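You operate a simulated robot arm through the tools that you are given. There is no shell and no other tool.

Carry out the task below with a simulated robot arm. There is one attempt and no reset: what you move stays moved.

JOB
Slip each topknot band on the card post of its colour, slide the keeper over and tray the card.
Fine: the black tray.

It is judged by the outcome, as a careful person would: the job done as asked, and still so three seconds after it is handed in. It fails if anything else is knocked over, pushed out of place, dropped, spilled or broken.

ROBOT AND FRAMES
A 7-joint arm with a two-finger parallel gripper, fixed in place. Base frame: the origin is on the floor under the middle of its stand, x ahead of it, y to its left, z up; the work surface is at about z = 0.75. Readings come in m, rad, newtons and seconds.
It reaches about 1.247 m from its shoulder. Its first joint turns from -2.304 to 2.304 rad. Payload 3.91 kg.
The tool frame sits at the grasp point between the pads (the TCP): z along the fingers, y along the line on which they close. The tips reach 0.03 m beyond it. Largest opening 0.11 m; finger width 0.02, thickness 0.01; the body of the gripper, 0.048 by 0.112 m, starts 0.055 m behind the TCP.
Orientation is that of the tool frame in the base frame, as a unit quaternion [w, x, y, z]. With the fingers straight down and closing along the base's y, the tool's x points along the base's -x, its y along +y and its z along -z.

CONTROLS
- The arm moves only by the tool play_rows. Its arguments are lists of equal length, an entry for each row: "dp": the shift along the tool's x, y, z in units of 30 mm (1.0 is 30 mm), a list of three; "turn": the turn, a rotation vector about the tool's x, y, z in units of 6 degrees (1.0 is 6 degrees), a list of three; "gripper": the gripper command, from -1 (shut) to 1 (fully open), values between in proportion. In form: {"dp": [[dx, dy, dz], ...], "turn": [[rx, ry, rz], ...], "gripper": [gripper, ...]}. A call has 1 to 20 rows; each row shifts and turns the commanded pose from where the row before left it, along the tool's axes as they then stand. A call with a number of a shift or a turn outside -1 to 1 is refused whole. Each row takes 0.2 s and may step no farther than 0.05 m and 0.15 rad from the row before; otherwise, or with a gripper value out of range, the whole call is refused. Where a pose cannot be reached the arm comes as near as it can. A force on the tool above 40 N (or 10 N above the force at the start of the call, whichever is more), or a blocked arm, ends the call early, and 0.2 s more pass. The fingers move at their own pace (about 0.108 m/s each) and stop on an object; they squeeze with about 25 N. The grip force told is the motor's: it shows also when the fingers shut on nothing. Time passes only in rows, and 0.2 s behind the last, so rows that do not move let the fingers close. The reply holds the time, the measured pose of the TCP, the force on the tool along the base axes, the opening and the grip force, in the units named above and with some noise, with the torque about the TCP (base axes, N m) and any sound that the robot's microphone picked up.
- Cameras (640 x 400 px; columns grow to the right, rows downward): "scene" is fixed at [0.3996, 0.4995, 1.3312]; the picture's right is [-0.59, -0.81, 0.00], its down [-0.56, 0.41, -0.72] and it looks along [0.58, -0.43, -0.69] (base axes); focal length 312 px, centre (320, 200). "wrist" rides on the gripper at [0.072, 0.017, -0.103] in the tool frame; the picture's right is [-0.23, 0.97, 0.00], its down [-0.76, -0.18, -0.62] and it looks along [-0.61, -0.14, 0.78] (tool axes); focal length 222 px, centre (320, 200). There is no depth. A picture from a camera that has moved, and an enlarged one, comes with that camera's place and axes in the base frame and with its lens.
- capture(camera): a new picture of that camera. It takes no simulated time.
- inspect(camera, box): a new picture of the part [left, top, right, bottom] of that camera's present view, enlarged. It takes no simulated time.
- job_done(): hands the job in; it is judged then, once.

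Places have to be worked out from the pictures, the camera data and where the tool is seen. Open the gripper and draw the arm clear of the work before you hand the job in, unless the task says otherwise.

The tools are called after "Emit:" as a command line: name --argument value ..., lists and objects as JSON in quotes. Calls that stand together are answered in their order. play_rows: Moves the arm, as the interface text tells. Its arguments: {"type":"object","properties":{"dp":{"type":"array"},"turn":{"type":"array"},"gripper":{"type":"array"}},"required":["dp","turn","gripper"]} The other tools are called the same way: capture (camera) takes a picture; inspect (camera, box) takes an enlarged picture of a part of a camera's view; job_done () hands the job in.

At the start:

```text
time_s: 0.0
position: [0.7016, 0.1975, 1.0416]
ee_rot: [0.0, 0.0, 1.0, 0.0]
contact_force: [0.3, -0.2, -0.3]
wrist_torque: [0.01, 0.02, 0.03]
opening: 0.1102
grasp_force: 0.1
```

scene: 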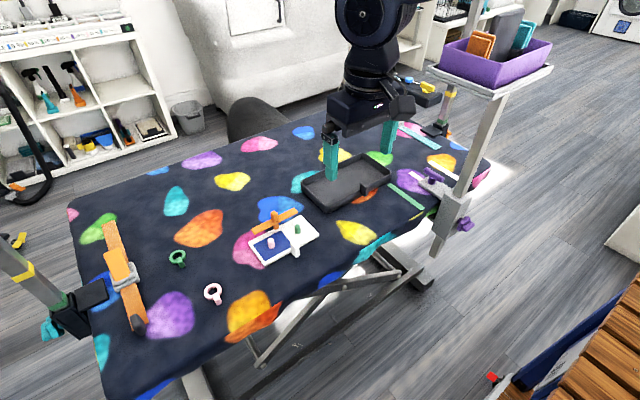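
wrist: 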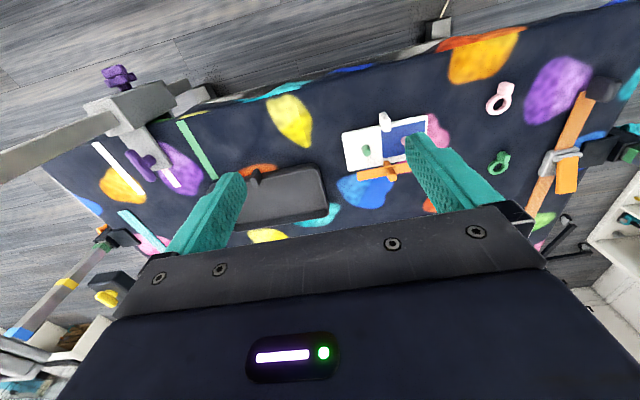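

The pictures show a card with two posts (pink and green), two bands (pink and green) with knobs, and a black tray. I look closer at these before moving.

Emit:
inspect --camera "scene" --box '[230, 190, 350, 280]'

Emit:
inspect --camera "scene" --box '[140, 230, 260, 320]'

Emit:
inspect --camera "wrist" --box '[320, 70, 540, 210]'

Emit:
inspect --camera "scene" --box '[290, 130, 450, 230]'

```text
4.44 times, centred on (290, 235) of scene
camera zoom: at [0.3996, 0.4995, 1.3312], right [-0.59, -0.81, 0.0], down [-0.56, 0.41, -0.72], along [0.58, -0.43, -0.69], focal length 1384 px, centre (453, 44)
```

zoom: 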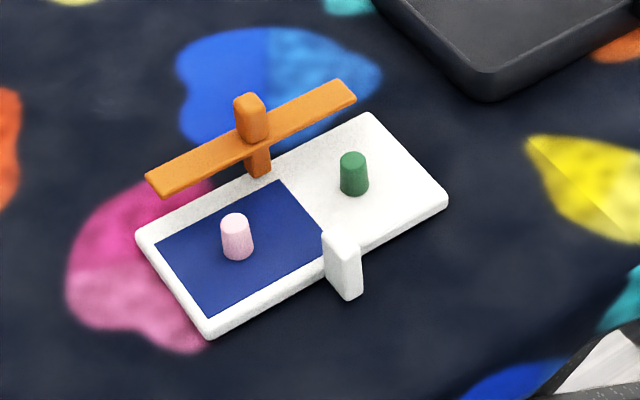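

```text
4.44 times, centred on (200, 275) of scene
camera zoom: at [0.3996, 0.4995, 1.3312], right [-0.59, -0.81, 0.0], down [-0.56, 0.41, -0.72], along [0.58, -0.43, -0.69], focal length 1384 px, centre (853, -133)
```

zoom: 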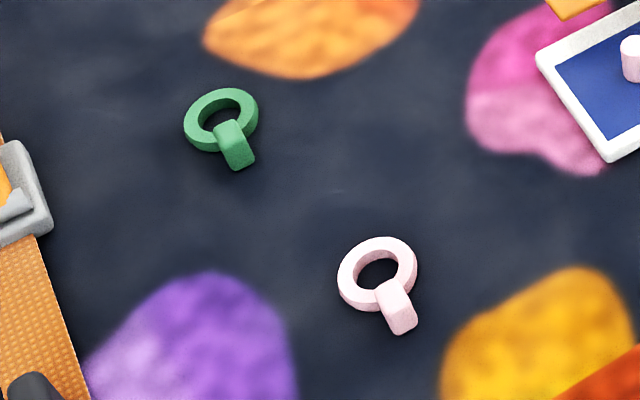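

```text
2.86 times, centred on (430, 140) of wrist
camera zoom: at [0.6291, 0.2131, 1.1457], right [0.23, 0.97, 0.0], down [0.76, -0.18, 0.62], along [0.61, -0.14, -0.78], focal length 635 px, centre (6, 371)
```

zoom: 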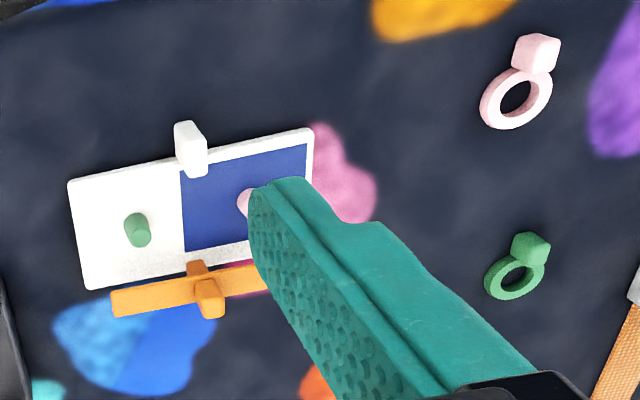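

```text
4.00 times, centred on (370, 180) of scene
camera zoom: at [0.3996, 0.4995, 1.3312], right [-0.59, -0.81, 0.0], down [-0.56, 0.41, -0.72], along [0.58, -0.43, -0.69], focal length 1246 px, centre (120, 280)
```

zoom: 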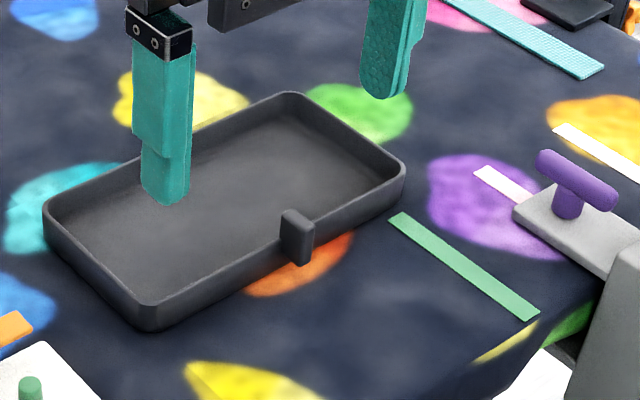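

The card (roughly x 0.785–0.865, y 0.217–0.363) has an orange keeper on its far edge and a white tab on its near edge. I lower the gripper above the card for a closer look at the keeper and posts.

Emit:
play_rows --dp '[[-0.15, 0.6, 0.9], [-0.15, 0.6, 0.9], [-0.15, 0.6, 0.9], [-0.15, 0.6, 0.9]]' --turn '[[0, 0, 0], [0, 0, 0], [0, 0, 0], [0, 0, 0]]' --gripper '[1, 1, 1, 1]'

Emit:
capture --camera "wrist"

```text
time_s: 1.0
position: [0.7201, 0.2688, 0.9331]
ee_rot: [0.001, 0.0, 1.0, 0.0]
contact_force: [0.1, -0.7, 0.6]
wrist_torque: [0.02, -0.02, 0.02]
opening: 0.1102
grasp_force: 0.1
```

```text
taken
camera wrist: at [0.6484, 0.286, 1.0376], right [0.23, 0.97, 0.0], down [0.76, -0.18, 0.62], along [0.61, -0.14, -0.78], focal length 222 px, centre (320, 200)
```

wrist: 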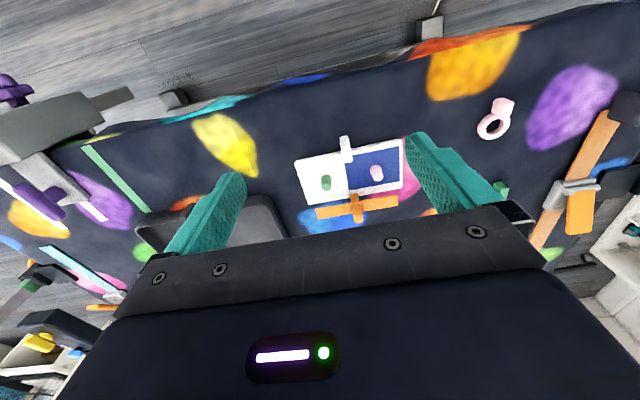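

The whole card now shows between the fingers. I enlarge that part of the view.

Emit:
inspect --camera "wrist" --box '[285, 125, 413, 235]'

Emit:
inspect --camera "scene" --box '[255, 200, 315, 240]'

```text
3.64 times, centred on (349, 180) of wrist
camera zoom: at [0.6484, 0.286, 1.0376], right [0.23, 0.97, 0.0], down [0.76, -0.18, 0.62], along [0.61, -0.14, -0.78], focal length 808 px, centre (214, 273)
```

zoom: 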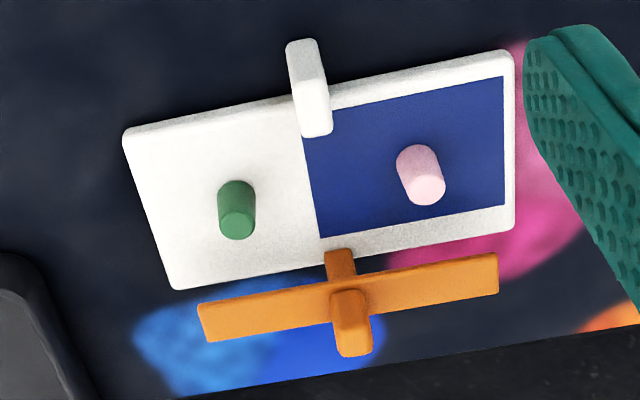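

```text
10.00 times, centred on (285, 220) of scene
camera zoom: at [0.3996, 0.4995, 1.3312], right [-0.59, -0.81, 0.0], down [-0.56, 0.41, -0.72], along [0.58, -0.43, -0.69], focal length 3115 px, centre (670, 0)
```

zoom: 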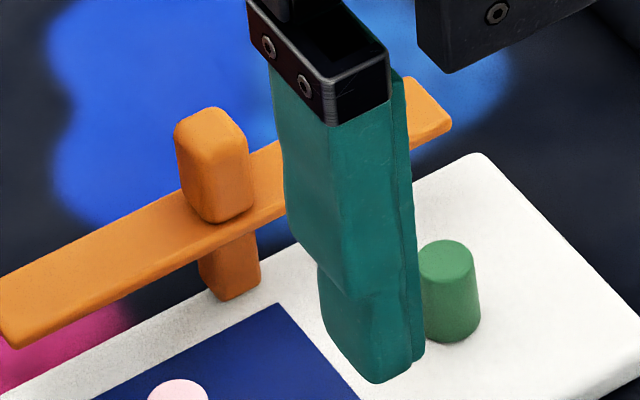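

The keeper is a stem, bar and knob at the far edge of the card, and it will slide toward −x over posts at about (0.827, 0.253) and (0.827, 0.326). Next I move above the pink band to measure it.

Emit:
play_rows --dp '[[-0.35, 0.98, 0.2], [-0.35, 0.98, 0.2], [-0.35, 0.98, 0.2], [-0.35, 0.98, 0.2], [-0.35, 0.98, 0.2], [-0.35, 0.98, 0.2], [-0.35, 0.98, 0.2]]' --turn '[[0, 0, 0], [0, 0, 0], [0, 0, 0], [0, 0, 0], [0, 0, 0], [0, 0, 0], [0, 0, 0]]' --gripper '[1, 1, 1, 1, 1, 1, 1]'

Emit:
capture --camera "wrist"

Emit:
inspect --camera "scene" --box '[160, 240, 240, 310]'

```text
time_s: 2.6
position: [0.791, 0.475, 0.894]
ee_rot: [0.0, 0.0, 1.0, -0.001]
contact_force: [0.2, -0.4, 0.7]
wrist_torque: [0.03, -0.02, -0.01]
opening: 0.11
grasp_force: 0.1
```

```text
taken
camera wrist: at [0.7192, 0.4921, 0.9968], right [0.23, 0.97, 0.0], down [0.76, -0.18, 0.62], along [0.61, -0.14, -0.78], focal length 222 px, centre (320, 200)
```

wrist: 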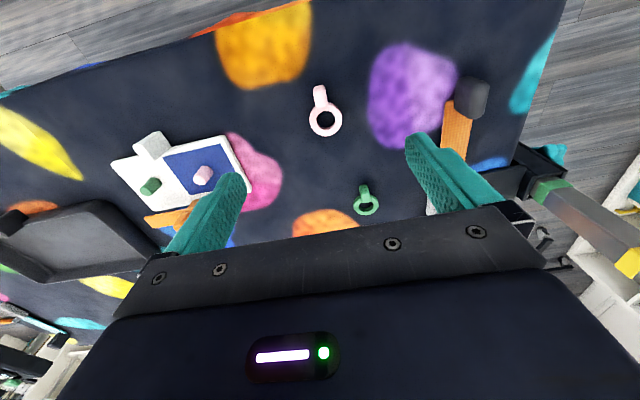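

```text
5.71 times, centred on (200, 275) of scene
camera zoom: at [0.3996, 0.4995, 1.3312], right [-0.59, -0.81, 0.0], down [-0.56, 0.41, -0.72], along [0.58, -0.43, -0.69], focal length 1780 px, centre (1006, -229)
```

zoom: 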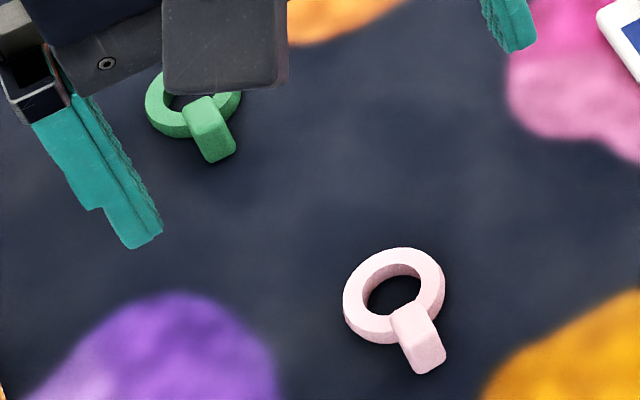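

Emit:
inspect --camera "wrist" --box '[290, 70, 400, 220]'

Emit:
inspect --camera "wrist" --box '[290, 75, 360, 145]'

```text
2.67 times, centred on (345, 145) of wrist
camera zoom: at [0.7192, 0.4921, 0.9968], right [0.23, 0.97, 0.0], down [0.76, -0.18, 0.62], along [0.61, -0.14, -0.78], focal length 592 px, centre (253, 347)
```

zoom: 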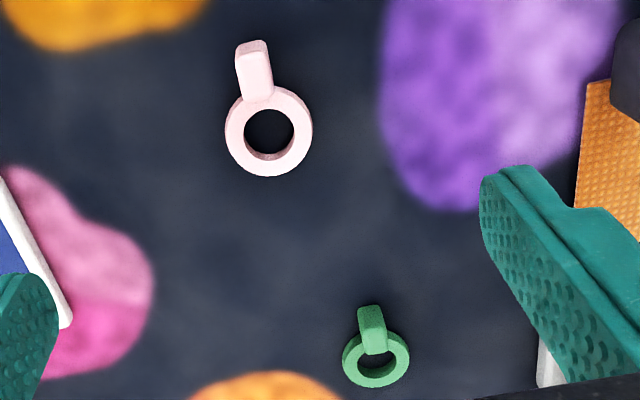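

```text
5.71 times, centred on (325, 110) of wrist
camera zoom: at [0.7192, 0.4921, 0.9968], right [0.23, 0.97, 0.0], down [0.76, -0.18, 0.62], along [0.61, -0.14, -0.78], focal length 1269 px, centre (291, 714)
```

zoom: 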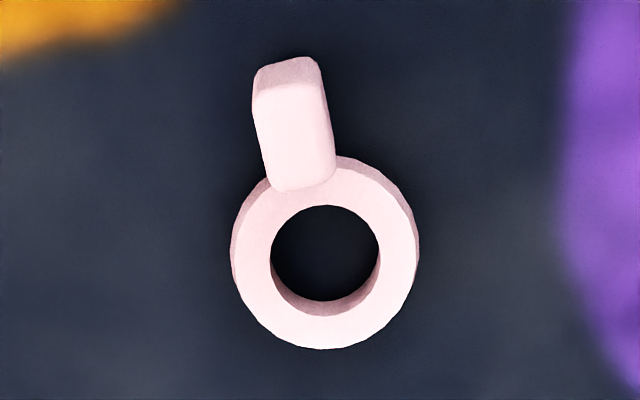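

The pink ring is about 35 mm across with a 20 mm hole, and its knot is on the −x side. I zoom further on both knots in the scene view to judge their height.

Emit:
inspect --camera "scene" --box '[200, 278, 232, 308]'

Emit:
inspect --camera "scene" --box '[164, 242, 200, 272]'

Emit:
inspect --camera "wrist" --box '[340, 175, 390, 225]'

```text
13.33 times, centred on (216, 293) of scene
camera zoom: at [0.3996, 0.4995, 1.3312], right [-0.59, -0.81, 0.0], down [-0.56, 0.41, -0.72], along [0.58, -0.43, -0.69], focal length 4153 px, centre (1707, -1040)
```

zoom: 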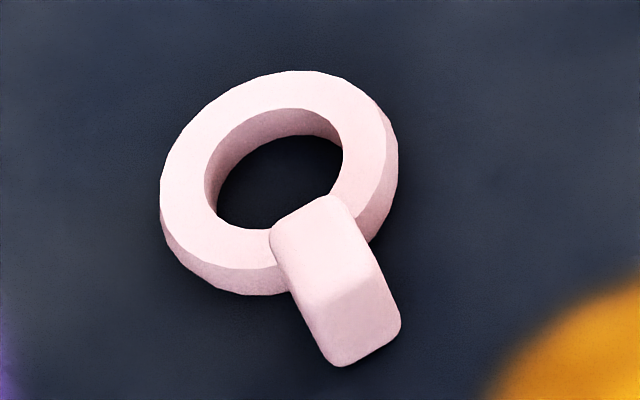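

```text
13.33 times, centred on (182, 257) of scene
camera zoom: at [0.3996, 0.4995, 1.3312], right [-0.59, -0.81, 0.0], down [-0.56, 0.41, -0.72], along [0.58, -0.43, -0.69], focal length 4153 px, centre (2160, -560)
```

zoom: 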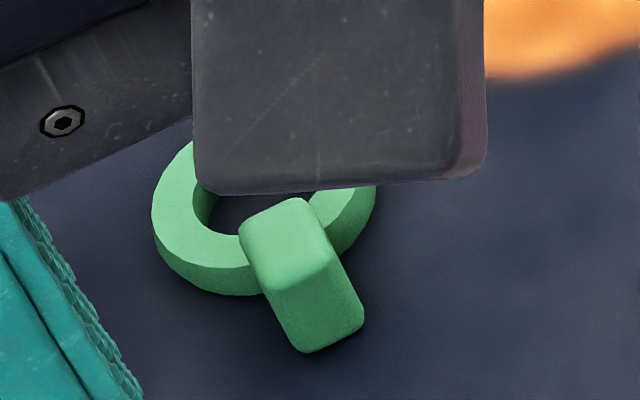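

```text
8.00 times, centred on (365, 200) of wrist
camera zoom: at [0.7192, 0.4921, 0.9968], right [0.23, 0.97, 0.0], down [0.76, -0.18, 0.62], along [0.61, -0.14, -0.78], focal length 1777 px, centre (-40, 200)
```

zoom: 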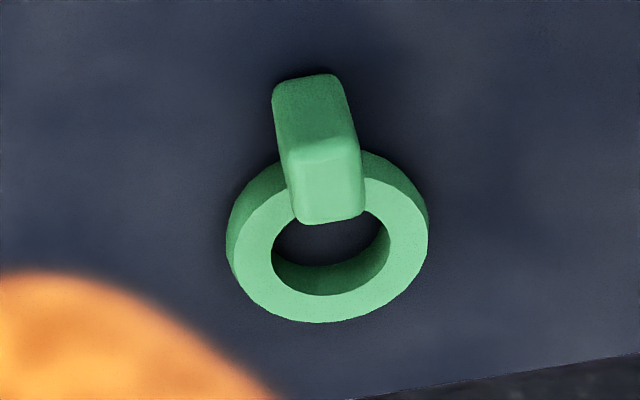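

Both knots are about 13 mm wide in y and 17 mm long, stand about 17 mm high, and lie straight out along −x from their ring centres. I descend so the fingers straddle the outer part of the pink knot, stopping above it to check alignment.

Emit:
play_rows --dp '[[0.15, 0.038, 0.78], [0.15, 0.038, 0.78], [0.15, 0.038, 0.78], [0.15, 0.038, 0.78]]' --turn '[[0, 0, 0], [0, 0, 0], [0, 0, 0], [0, 0, 0]]' --gripper '[1, 0.6, 0.3, 0]'

Emit:
capture --camera "wrist"

Emit:
inspect --camera "scene" --box '[170, 240, 260, 310]'

```text
time_s: 3.6
position: [0.7738, 0.4797, 0.7994]
ee_rot: [0.0, 0.0, 1.0, 0.0]
contact_force: [-0.6, -0.1, -0.2]
wrist_torque: [0.0, -0.04, -0.02]
opening: 0.0548
grasp_force: 0.0
```

```text
taken
camera wrist: at [0.7027, 0.4957, 0.903], right [0.23, 0.97, 0.0], down [0.76, -0.18, 0.62], along [0.61, -0.14, -0.78], focal length 222 px, centre (320, 200)
```

wrist: 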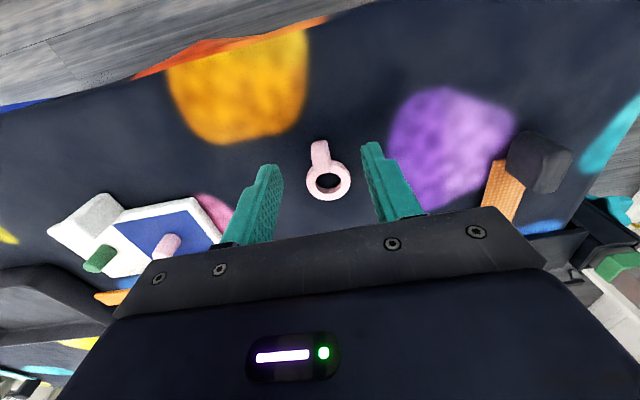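

```text
5.71 times, centred on (215, 275) of scene
camera zoom: at [0.3996, 0.4995, 1.3312], right [-0.59, -0.81, 0.0], down [-0.56, 0.41, -0.72], along [0.58, -0.43, -0.69], focal length 1780 px, centre (920, -229)
```

zoom: 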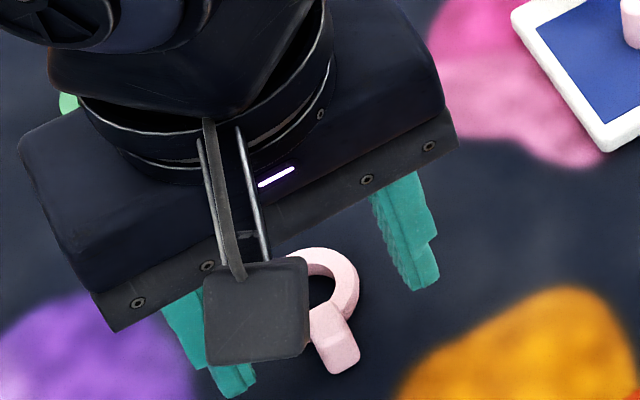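

I zoom on the area between the fingertips to check the alignment with the knot.

Emit:
inspect --camera "wrist" --box '[260, 130, 390, 210]'

```text
4.92 times, centred on (325, 170) of wrist
camera zoom: at [0.7027, 0.4957, 0.903], right [0.23, 0.97, 0.0], down [0.76, -0.18, 0.62], along [0.61, -0.14, -0.78], focal length 1094 px, centre (295, 348)
```

zoom: 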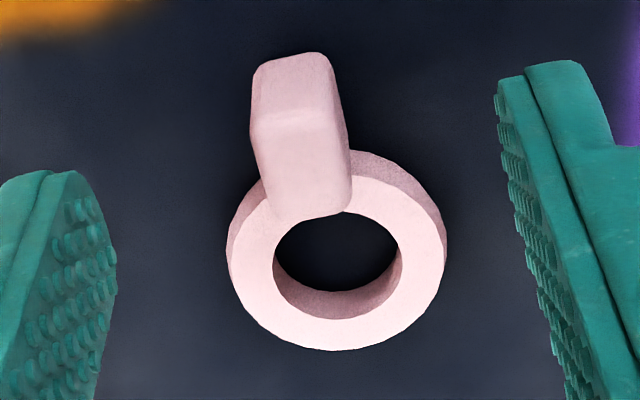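

The knot centre is at about (0.777, 0.4795) and its base at z≈0.749, so the fingers straddle it well. I drop the last 15 mm and close on the knot.

Emit:
play_rows --dp '[[0.03, 0, 0.25], [0.03, 0, 0.25], [0, 0, 0], [0, 0, 0], [0, 0, 0], [0, 0, 0], [0, 0, 0]]' --turn '[[0, 0, 0], [0, 0, 0], [0, 0, 0], [0, 0, 0], [0, 0, 0], [0, 0, 0], [0, 0, 0]]' --gripper '[0, 0, 0, -1, -1, -1, -1]'

Emit:
inspect --camera "wrist" --box '[260, 130, 390, 230]'

```text
time_s: 5.2
position: [0.7735, 0.4783, 0.7849]
ee_rot: [0.001, 0.0, 1.0, 0.0]
contact_force: [0.0, 0.7, 0.0]
wrist_torque: [-0.01, 0.01, 0.02]
opening: 0.01
grasp_force: 25.1
```

```text
4.00 times, centred on (325, 180) of wrist
camera zoom: at [0.7017, 0.4949, 0.8872], right [0.23, 0.97, 0.0], down [0.76, -0.18, 0.62], along [0.61, -0.14, -0.78], focal length 888 px, centre (300, 280)
```

zoom: 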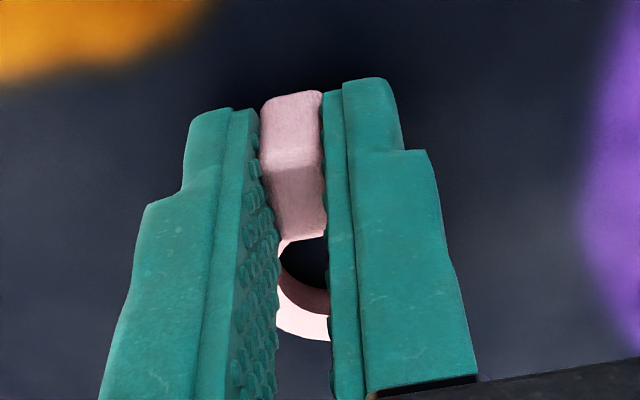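

The knot is gripped (25 N, opening 10 mm). I lift 60 mm and carry the band over the pink post, staying well above it to check the alignment.

Emit:
play_rows --dp '[[0, 0, -0.5], [0, 0, -1], [0, 0, -0.5], [-0.148, -0.854, 0], [-0.148, -0.854, 0], [-0.148, -0.854, 0], [-0.148, -0.854, 0], [-0.148, -0.854, 0], [-0.148, -0.854, 0], [0, 0, 0]]' --turn '[[0, 0, 0], [0, 0, 0], [0, 0, 0], [0, 0, 0], [0, 0, 0], [0, 0, 0], [0, 0, 0], [0, 0, 0], [0, 0, 0], [0, 0, 0]]' --gripper '[-1, -1, -1, -1, -1, -1, -1, -1, -1, -1]'

Emit:
capture --camera "wrist"

Emit:
inspect --camera "wrist" --box '[270, 140, 400, 230]'

Emit:
inspect --camera "scene" --box '[230, 190, 330, 270]'

```text
time_s: 7.4
position: [0.7996, 0.3239, 0.8435]
ee_rot: [0.0, 0.001, 1.0, 0.0]
contact_force: [0.5, 0.2, -0.5]
wrist_torque: [-0.01, -0.02, 0.02]
opening: 0.0099
grasp_force: 25.2
```

```text
taken
camera wrist: at [0.7274, 0.3409, 0.9461], right [0.23, 0.97, 0.0], down [0.76, -0.18, 0.62], along [0.61, -0.14, -0.78], focal length 222 px, centre (320, 200)
```

wrist: 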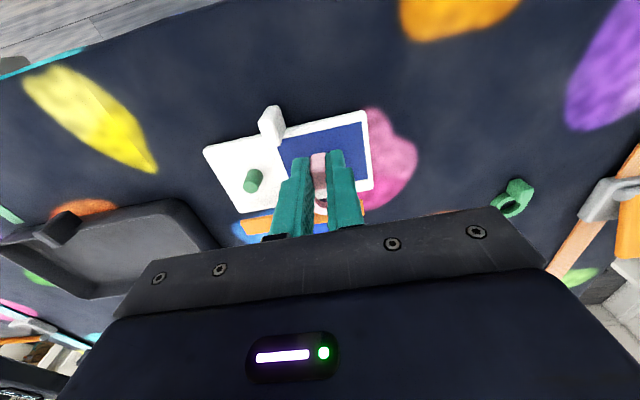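

```text
4.44 times, centred on (335, 185) of wrist
camera zoom: at [0.7274, 0.3409, 0.9461], right [0.23, 0.97, 0.0], down [0.76, -0.18, 0.62], along [0.61, -0.14, -0.78], focal length 987 px, centre (253, 267)
```

zoom: 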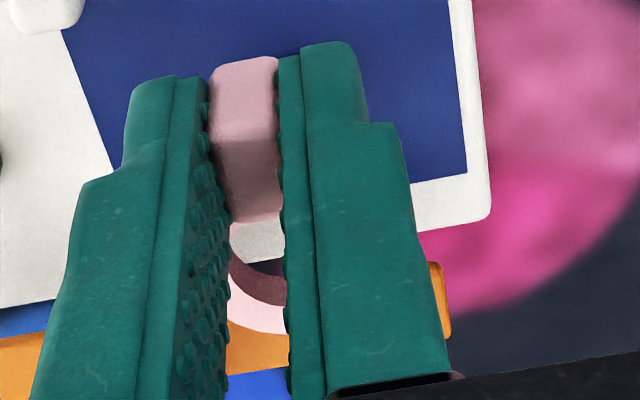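

```text
5.00 times, centred on (280, 230) of scene
camera zoom: at [0.3996, 0.4995, 1.3312], right [-0.59, -0.81, 0.0], down [-0.56, 0.41, -0.72], along [0.58, -0.43, -0.69], focal length 1558 px, centre (520, 50)
```

zoom: 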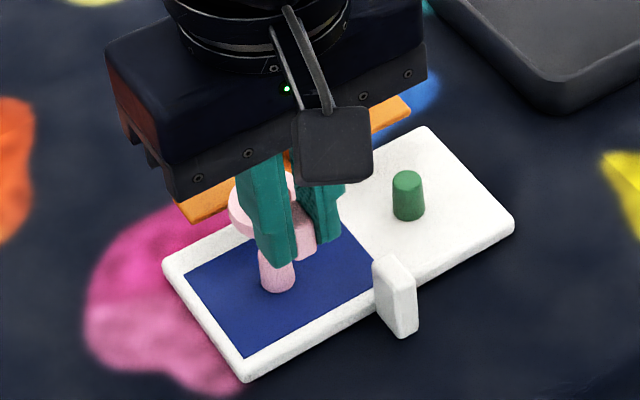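

The band is above the pink post but the knot hides the post from the wrist camera. I zoom on the green post in the wrist view (same x) and on ring and post in the scene view to refine the alignment.

Emit:
inspect --camera "wrist" --box '[200, 100, 300, 230]'

Emit:
inspect --camera "scene" --box '[265, 215, 305, 255]'

```text
3.08 times, centred on (250, 165) of wrist
camera zoom: at [0.7274, 0.3409, 0.9461], right [0.23, 0.97, 0.0], down [0.76, -0.18, 0.62], along [0.61, -0.14, -0.78], focal length 684 px, centre (535, 308)
```

zoom: 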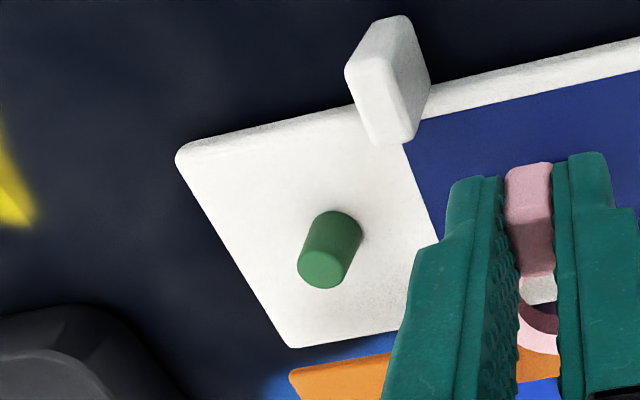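

```text
10.00 times, centred on (285, 235) of scene
camera zoom: at [0.3996, 0.4995, 1.3312], right [-0.59, -0.81, 0.0], down [-0.56, 0.41, -0.72], along [0.58, -0.43, -0.69], focal length 3115 px, centre (670, -150)
```

zoom: 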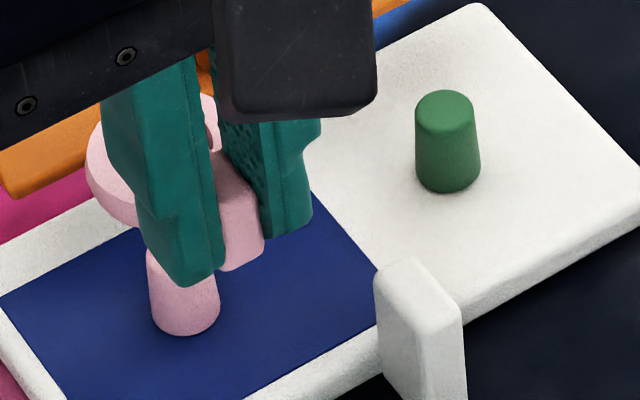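

The scene view suggests the ring may be 1–2 mm low in y. I zoom in tightly on the ring edge and the post to quantify that before correcting.

Emit:
inspect --camera "scene" --box '[270, 222, 294, 250]'

```text
14.29 times, centred on (282, 236) of scene
camera zoom: at [0.3996, 0.4995, 1.3312], right [-0.59, -0.81, 0.0], down [-0.56, 0.41, -0.72], along [0.58, -0.43, -0.69], focal length 4450 px, centre (863, -314)
```

zoom: 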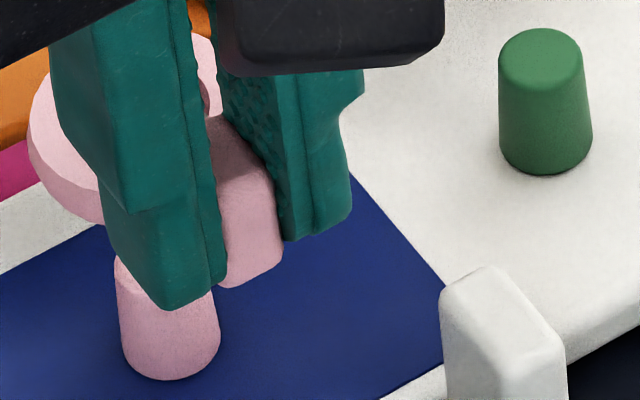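

The ring appears about 1.5 mm low in y and 1 mm low in x relative to the post. I correct that and descend 22 mm to just above the post top, then recheck.

Emit:
play_rows --dp '[[-0.03, 0.05, 0.2], [0, 0, 0.3], [0, 0, 0.25], [0, 0, 0]]' --turn '[[0, 0, 0], [0, 0, 0], [0, 0, 0], [0, 0, 0]]' --gripper '[-1, -1, -1, -1]'

Emit:
inspect --camera "scene" --box '[264, 222, 296, 250]'

Emit:
inspect --camera "wrist" --box '[270, 140, 400, 230]'

```text
time_s: 8.4
position: [0.8002, 0.3254, 0.8204]
ee_rot: [0.001, 0.0, 1.0, 0.0]
contact_force: [-0.3, -0.1, -0.4]
wrist_torque: [0.0, 0.01, -0.01]
opening: 0.0102
grasp_force: 25.5
```

```text
14.29 times, centred on (280, 236) of scene
camera zoom: at [0.3996, 0.4995, 1.3312], right [-0.59, -0.81, 0.0], down [-0.56, 0.41, -0.72], along [0.58, -0.43, -0.69], focal length 4450 px, centre (891, -314)
```

zoom: 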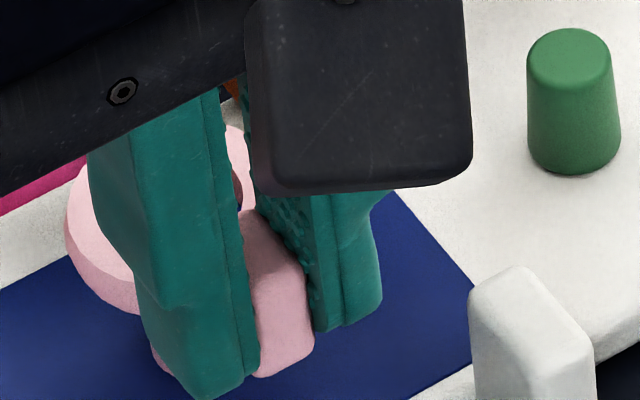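

```text
4.44 times, centred on (335, 185) of wrist
camera zoom: at [0.7283, 0.342, 0.9242], right [0.23, 0.97, 0.0], down [0.76, -0.18, 0.62], along [0.61, -0.14, -0.78], focal length 987 px, centre (253, 267)
```

zoom: 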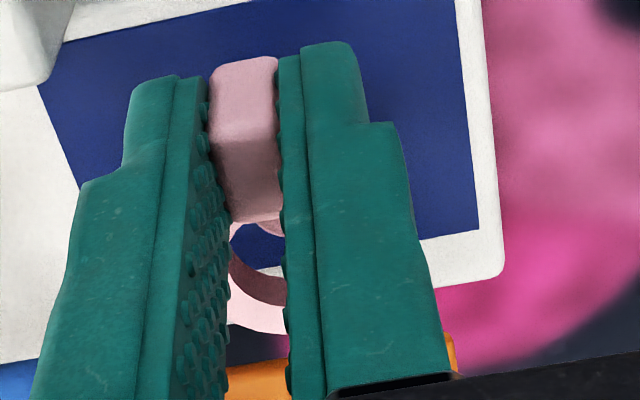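

The post top shows inside the ring hole where expected, with the ring perhaps 1 mm far in x. I shift back 1 mm and lower it in small steps onto the post, watching the forces.

Emit:
play_rows --dp '[[0.03, 0, 0.1], [0, 0, 0.15], [0, 0, 0.15], [0, 0, 0.15], [0, 0, 0]]' --turn '[[0, 0, 0], [0, 0, 0], [0, 0, 0], [0, 0, 0], [0, 0, 0]]' --gripper '[-1, -1, -1, -1, -1]'

Emit:
inspect --camera "scene" --box '[264, 222, 296, 250]'

Emit:
inspect --camera "wrist" --box '[270, 140, 400, 230]'

```text
time_s: 9.6
position: [0.7978, 0.327, 0.8027]
ee_rot: [0.0, 0.0, 1.0, 0.0]
contact_force: [0.0, -0.2, -0.3]
wrist_torque: [-0.03, -0.01, -0.02]
opening: 0.01
grasp_force: 24.0
```

```text
14.29 times, centred on (280, 236) of scene
camera zoom: at [0.3996, 0.4995, 1.3312], right [-0.59, -0.81, 0.0], down [-0.56, 0.41, -0.72], along [0.58, -0.43, -0.69], focal length 4450 px, centre (891, -314)
```

zoom: 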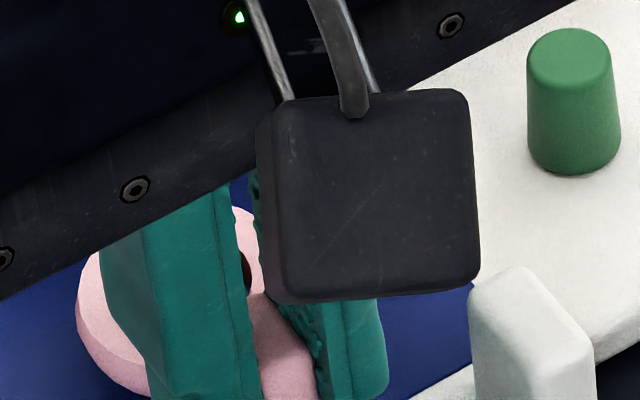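

```text
4.44 times, centred on (335, 185) of wrist
camera zoom: at [0.7262, 0.3436, 0.9071], right [0.23, 0.97, 0.0], down [0.76, -0.18, 0.62], along [0.61, -0.14, -0.78], focal length 987 px, centre (253, 267)
```

zoom: 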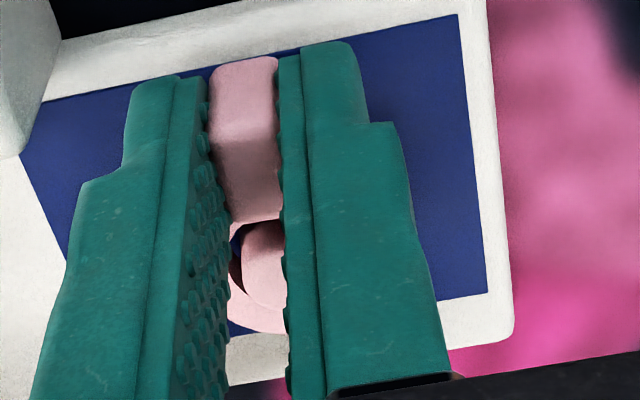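

The post is through the ring hole with a gap on the visible side. I lower the remaining ~8 mm in small steps watching for contact with the card.

Emit:
play_rows --dp '[[0, 0, 0.1], [0, 0, 0.07], [0, 0, 0]]' --turn '[[0, 0, 0], [0, 0, 0], [0, 0, 0]]' --gripper '[-1, -1, -1]'

Emit:
inspect --camera "wrist" --box '[270, 140, 400, 230]'

Emit:
inspect --camera "scene" --box '[264, 230, 296, 258]'

```text
time_s: 10.4
position: [0.7978, 0.3268, 0.7997]
ee_rot: [0.0, 0.0, 1.0, 0.0]
contact_force: [0.3, 0.1, -0.1]
wrist_torque: [0.03, 0.0, 0.02]
opening: 0.0097
grasp_force: 25.3
```

```text
4.44 times, centred on (335, 185) of wrist
camera zoom: at [0.7271, 0.3433, 0.9025], right [0.23, 0.97, 0.0], down [0.76, -0.18, 0.62], along [0.61, -0.14, -0.78], focal length 987 px, centre (253, 267)
```

zoom: 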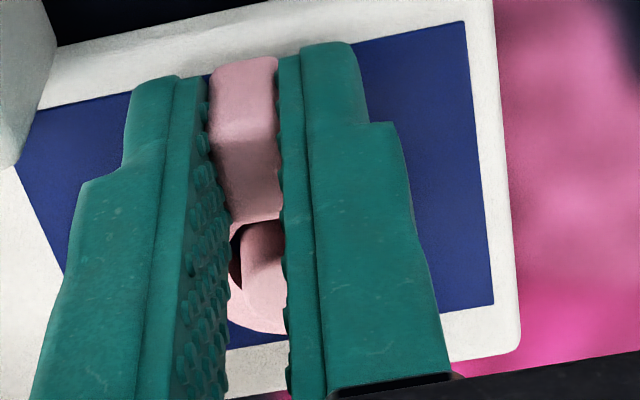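

```text
14.29 times, centred on (280, 244) of scene
camera zoom: at [0.3996, 0.4995, 1.3312], right [-0.59, -0.81, 0.0], down [-0.56, 0.41, -0.72], along [0.58, -0.43, -0.69], focal length 4450 px, centre (891, -429)
```

zoom: 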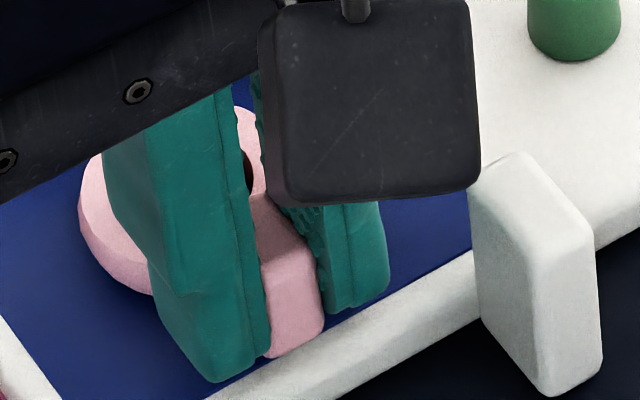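

No contact yet; I continue down in 1.5 mm steps until the force reading shows the band seated.

Emit:
play_rows --dp '[[0, 0, 0.05], [0, 0, 0.05], [0, 0, 0]]' --turn '[[0, 0, 0], [0, 0, 0], [0, 0, 0]]' --gripper '[-1, -1, -1]'

```text
time_s: 11.2
position: [0.7995, 0.3267, 0.7952]
ee_rot: [0.0, 0.0, 1.0, 0.0]
contact_force: [-0.3, 0.9, 0.5]
wrist_torque: [-0.04, -0.03, 0.02]
opening: 0.0096
grasp_force: 25.3
```

Emit:
play_rows --dp '[[0, 0, 0.04], [0, 0, 0]]' --turn '[[0, 0, 0], [0, 0, 0]]' --gripper '[-1, -1]'

Emit:
inspect --camera "scene" --box '[264, 230, 296, 258]'

```text
time_s: 11.8
position: [0.7995, 0.3272, 0.7944]
ee_rot: [0.0, 0.0, 1.0, 0.001]
contact_force: [-4.0, -3.7, 10.5]
wrist_torque: [-0.08, -0.08, -0.09]
opening: 0.0101
grasp_force: 24.7
```

```text
14.29 times, centred on (280, 244) of scene
camera zoom: at [0.3996, 0.4995, 1.3312], right [-0.59, -0.81, 0.0], down [-0.56, 0.41, -0.72], along [0.58, -0.43, -0.69], focal length 4450 px, centre (891, -429)
```

zoom: 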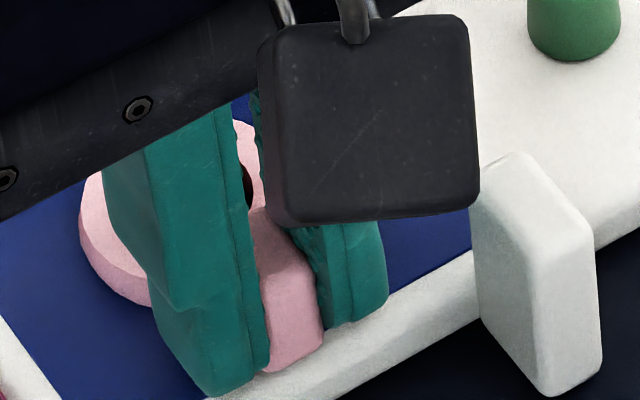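

Fz rose to 10 N, so the band is seated on the card. I open the fingers just enough (≈30 mm, clear of the white tab) and lift straight up.

Emit:
play_rows --dp '[[0, 0, -0.03], [0, 0, 0], [0, 0, 0], [0, 0, -0.5], [0, 0, -1], [0, 0, -1], [0, 0, 0]]' --turn '[[0, 0, 0], [0, 0, 0], [0, 0, 0], [0, 0, 0], [0, 0, 0], [0, 0, 0], [0, 0, 0]]' --gripper '[-0.45, -0.45, -0.45, -0.45, -0.45, -0.45, -0.45]'

Emit:
capture --camera "wrist"

Emit:
inspect --camera "wrist" --box '[200, 90, 400, 240]'

Emit:
inspect --camera "scene" --box '[250, 205, 322, 265]'

```text
time_s: 13.4
position: [0.7984, 0.3261, 0.8693]
ee_rot: [0.001, 0.0, 1.0, 0.0]
contact_force: [0.4, 0.5, -0.2]
wrist_torque: [-0.01, 0.03, -0.04]
opening: 0.0302
grasp_force: 0.1
```

```text
taken
camera wrist: at [0.7268, 0.3431, 0.9746], right [0.23, 0.97, 0.0], down [0.76, -0.18, 0.62], along [0.61, -0.14, -0.78], focal length 222 px, centre (320, 200)
```

wrist: 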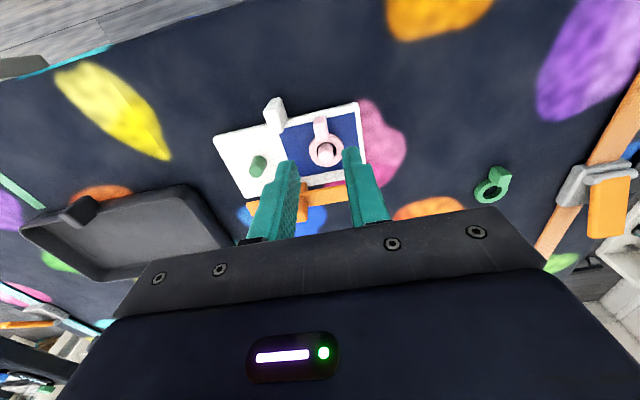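

```text
2.67 times, centred on (300, 165) of wrist
camera zoom: at [0.7268, 0.3431, 0.9746], right [0.23, 0.97, 0.0], down [0.76, -0.18, 0.62], along [0.61, -0.14, -0.78], focal length 592 px, centre (373, 293)
```

zoom: 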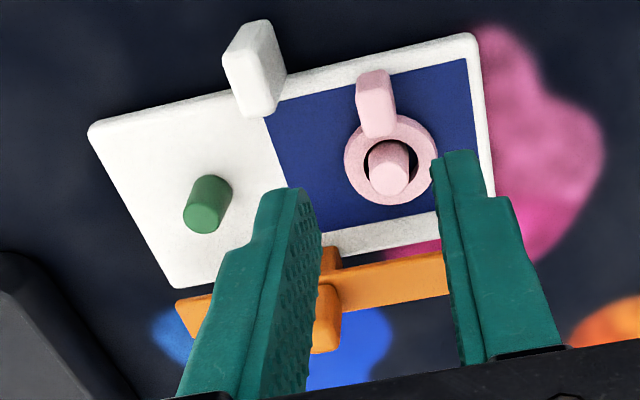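

```text
6.67 times, centred on (286, 235) of scene
camera zoom: at [0.3996, 0.4995, 1.3312], right [-0.59, -0.81, 0.0], down [-0.56, 0.41, -0.72], along [0.58, -0.43, -0.69], focal length 2077 px, centre (547, -33)
```

zoom: 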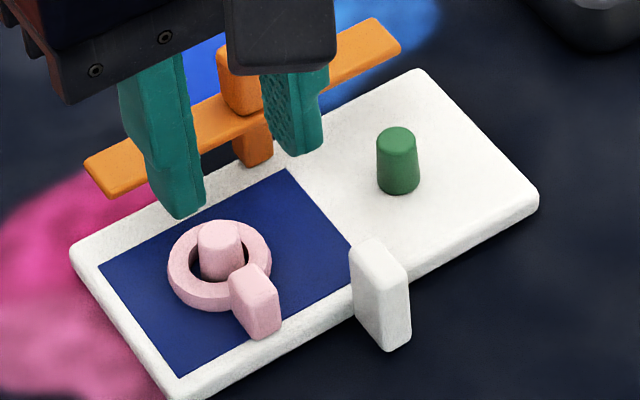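

The pink band sits flat around its post and the card hasn't moved. Next I move above the green band near (0.929, 0.509) with its knot on the −x side.

Emit:
play_rows --dp '[[-0.485, 0.865, 0], [-0.485, 0.865, 0], [-0.485, 0.865, 0], [-0.485, 0.865, 0], [-0.485, 0.865, 0], [-0.485, 0.865, 0], [-0.485, 0.865, 0], [0, 0, 0.8], [0, 0, 0.8], [0, 0, 0.6], [0, 0, 0]]' --turn '[[0, 0, 0], [0, 0, 0], [0, 0, 0], [0, 0, 0], [0, 0, 0], [0, 0, 0], [0, 0, 0], [0, 0, 0], [0, 0, 0], [0, 0, 0], [0, 0, 0]]' --gripper '[-0.3, 0, 0, 0, 0, 0, 0, 0, 0, 0, 0]'

Emit:
capture --camera "wrist"

Emit:
inspect --camera "wrist" --box '[260, 130, 390, 210]'

```text
time_s: 15.8
position: [0.9004, 0.5068, 0.8038]
ee_rot: [0.001, 0.0, 1.0, 0.0]
contact_force: [-0.4, 0.2, 0.1]
wrist_torque: [-0.02, -0.01, -0.01]
opening: 0.0546
grasp_force: 0.0
```

```text
taken
camera wrist: at [0.8289, 0.5234, 0.9073], right [0.23, 0.97, 0.0], down [0.76, -0.18, 0.62], along [0.61, -0.14, -0.78], focal length 222 px, centre (320, 200)
```

wrist: 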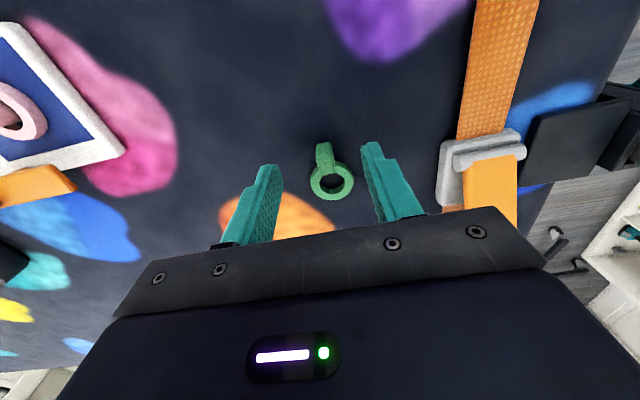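

```text
4.92 times, centred on (325, 170) of wrist
camera zoom: at [0.8289, 0.5234, 0.9073], right [0.23, 0.97, 0.0], down [0.76, -0.18, 0.62], along [0.61, -0.14, -0.78], focal length 1094 px, centre (295, 348)
```

zoom: 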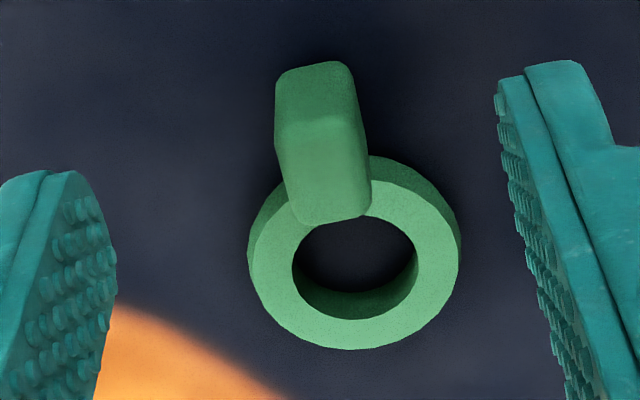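

The green knot is centred at about (0.907, 0.5095), 3 mm further in y than the fingers. I shift +3 mm in y and +2 mm in x, descend 20 mm and close.

Emit:
play_rows --dp '[[-0.067, 0.1, 0.2], [0, 0, 0.25], [0, 0, 0.23], [0, 0, 0], [0, 0, 0], [0, 0, 0], [0, 0, 0], [0, 0, 0]]' --turn '[[0, 0, 0], [0, 0, 0], [0, 0, 0], [0, 0, 0], [0, 0, 0], [0, 0, 0], [0, 0, 0], [0, 0, 0]]' --gripper '[0, 0, 0, 0, -1, -1, -1, -1]'

Emit:
inspect --camera "wrist" --box '[260, 130, 390, 230]'

```text
time_s: 17.6
position: [0.9027, 0.5092, 0.7831]
ee_rot: [0.0, 0.0, 1.0, -0.001]
contact_force: [1.5, -0.1, -0.1]
wrist_torque: [0.0, -0.01, -0.01]
opening: 0.01
grasp_force: 24.7
```

```text
4.00 times, centred on (325, 180) of wrist
camera zoom: at [0.8311, 0.5274, 0.8874], right [0.23, 0.97, 0.0], down [0.76, -0.18, 0.62], along [0.61, -0.14, -0.78], focal length 888 px, centre (300, 280)
```

zoom: 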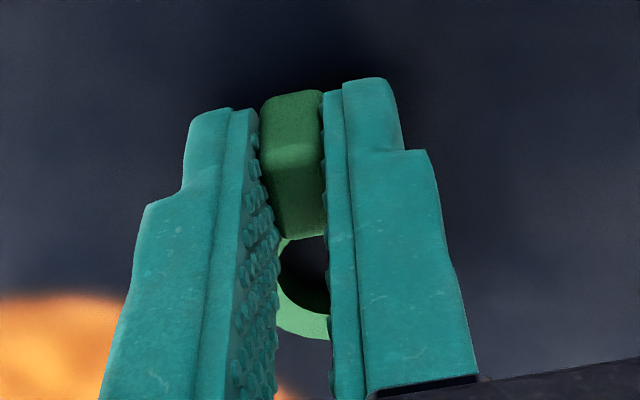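

The green band is held exactly like the pink one was. I lift 90 mm to clear the keeper knob, carry it over the green post, and stop 30 mm lower for a check.

Emit:
play_rows --dp '[[0, 0, -0.5], [0, 0, -1], [0, 0, -1], [0, 0, -0.5], [0.3844, -0.954, 0], [0.3844, -0.954, 0], [0.3844, -0.954, 0], [0.3844, -0.954, 0], [0.3844, -0.954, 0], [0.3844, -0.954, 0], [0.3844, -0.954, 0], [0.3844, -0.954, 0], [0.3844, -0.954, 0], [0, 0, 0.5], [0, 0, 0.5], [0, 0, 0]]' --turn '[[0, 0, 0], [0, 0, 0], [0, 0, 0], [0, 0, 0], [0, 0, 0], [0, 0, 0], [0, 0, 0], [0, 0, 0], [0, 0, 0], [0, 0, 0], [0, 0, 0], [0, 0, 0], [0, 0, 0], [0, 0, 0], [0, 0, 0], [0, 0, 0]]' --gripper '[-1, -1, -1, -1, -1, -1, -1, -1, -1, -1, -1, -1, -1, -1, -1, -1]'

Emit:
capture --camera "wrist"

Emit:
inspect --camera "wrist" --box '[270, 140, 400, 230]'

Emit:
inspect --camera "scene" --box '[285, 205, 317, 235]'

```text
time_s: 21.0
position: [0.7995, 0.254, 0.8452]
ee_rot: [0.0, 0.0, 1.0, 0.0]
contact_force: [0.3, -0.2, -0.1]
wrist_torque: [0.01, -0.01, 0.04]
opening: 0.0102
grasp_force: 25.2
```

```text
taken
camera wrist: at [0.728, 0.2709, 0.9491], right [0.23, 0.97, 0.0], down [0.76, -0.18, 0.62], along [0.61, -0.14, -0.78], focal length 222 px, centre (320, 200)
```

wrist: 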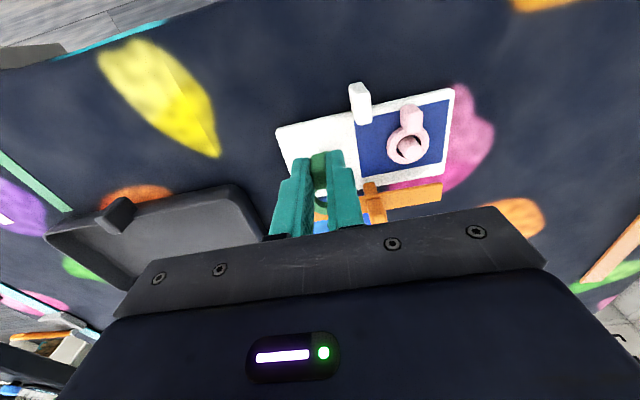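

```text
4.44 times, centred on (335, 185) of wrist
camera zoom: at [0.728, 0.2709, 0.9491], right [0.23, 0.97, 0.0], down [0.76, -0.18, 0.62], along [0.61, -0.14, -0.78], focal length 987 px, centre (253, 267)
```

zoom: 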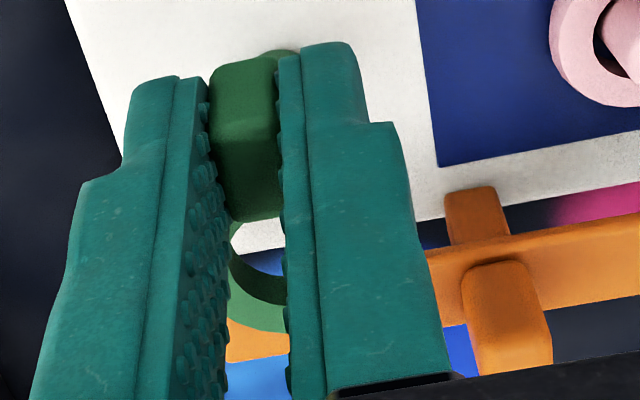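

```text
13.33 times, centred on (301, 220) of scene
camera zoom: at [0.3996, 0.4995, 1.3312], right [-0.59, -0.81, 0.0], down [-0.56, 0.41, -0.72], along [0.58, -0.43, -0.69], focal length 4153 px, centre (573, -67)
```

zoom: 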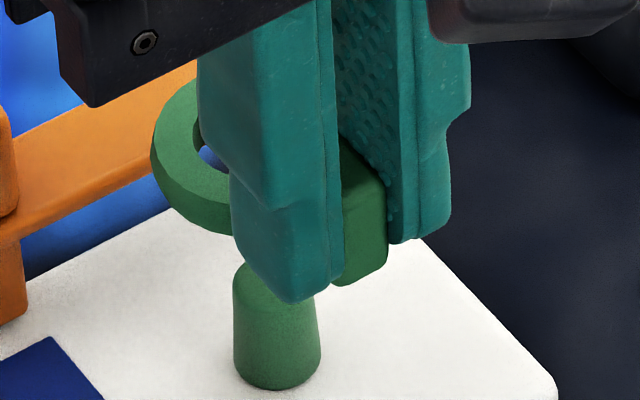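

The green ring is above its post, perhaps 1 mm far in x. I correct that, descend 22 mm and check the view through the hole.

Emit:
play_rows --dp '[[0.035, 0, 0.2], [0, 0, 0.3], [0, 0, 0.25], [0, 0, 0]]' --turn '[[0, 0, 0], [0, 0, 0], [0, 0, 0], [0, 0, 0]]' --gripper '[-1, -1, -1, -1]'

Emit:
inspect --camera "scene" --box '[285, 205, 317, 235]'

Emit:
inspect --camera "wrist" --box '[270, 140, 400, 230]'

```text
time_s: 22.0
position: [0.7986, 0.2531, 0.8208]
ee_rot: [0.0, 0.0, 1.0, -0.001]
contact_force: [-0.1, -0.1, 0.3]
wrist_torque: [-0.01, 0.02, 0.0]
opening: 0.0102
grasp_force: 25.1
```

```text
13.33 times, centred on (301, 220) of scene
camera zoom: at [0.3996, 0.4995, 1.3312], right [-0.59, -0.81, 0.0], down [-0.56, 0.41, -0.72], along [0.58, -0.43, -0.69], focal length 4153 px, centre (573, -67)
```

zoom: 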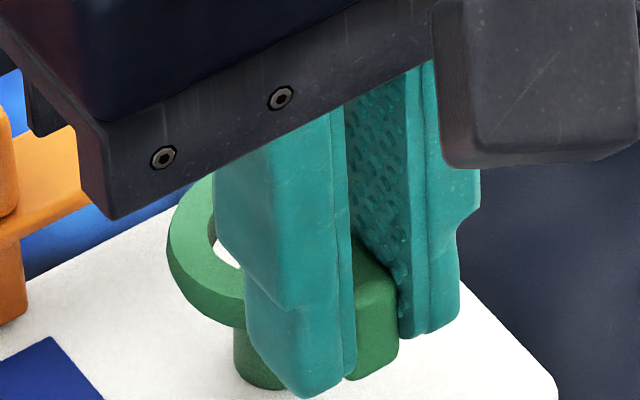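

```text
4.44 times, centred on (335, 185) of wrist
camera zoom: at [0.7271, 0.2702, 0.9252], right [0.23, 0.97, 0.0], down [0.76, -0.18, 0.62], along [0.61, -0.14, -0.78], focal length 987 px, centre (253, 267)
```

zoom: 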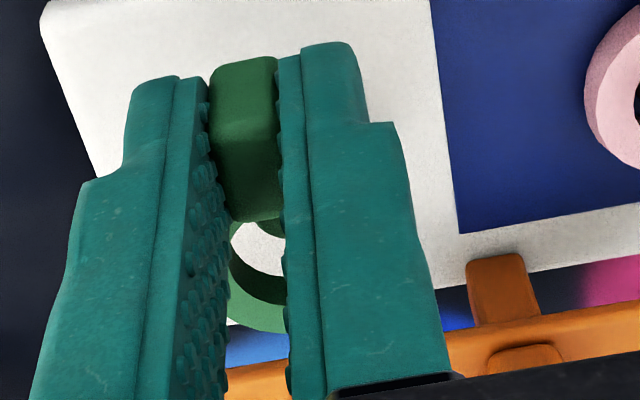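

The post top again shows in the hole just as it did for pink. I lower the ring onto the post.

Emit:
play_rows --dp '[[0, 0, 0.1], [0, 0, 0.15], [0, 0, 0.15], [0, 0, 0.15], [0, 0, 0]]' --turn '[[0, 0, 0], [0, 0, 0], [0, 0, 0], [0, 0, 0], [0, 0, 0]]' --gripper '[-1, -1, -1, -1, -1]'

Emit:
inspect --camera "wrist" --box '[270, 140, 400, 230]'

Emit:
inspect --camera "scene" --box '[285, 205, 317, 235]'

```text
time_s: 23.2
position: [0.7997, 0.2533, 0.8061]
ee_rot: [0.0, 0.0, 1.0, -0.001]
contact_force: [0.5, -0.1, -0.5]
wrist_torque: [-0.01, 0.0, 0.01]
opening: 0.0103
grasp_force: 25.3
```

```text
4.44 times, centred on (335, 185) of wrist
camera zoom: at [0.7274, 0.2707, 0.9099], right [0.23, 0.97, 0.0], down [0.76, -0.18, 0.62], along [0.61, -0.14, -0.78], focal length 987 px, centre (253, 267)
```

zoom: 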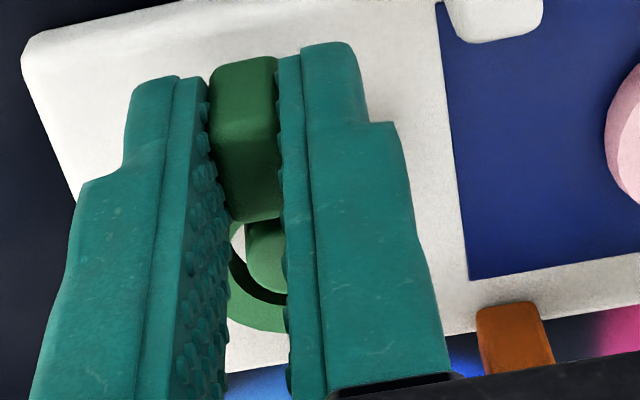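

```text
13.33 times, centred on (301, 220) of scene
camera zoom: at [0.3996, 0.4995, 1.3312], right [-0.59, -0.81, 0.0], down [-0.56, 0.41, -0.72], along [0.58, -0.43, -0.69], focal length 4153 px, centre (573, -67)
```

zoom: 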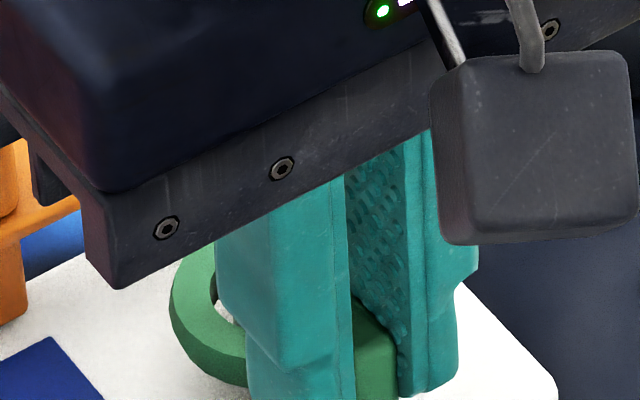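

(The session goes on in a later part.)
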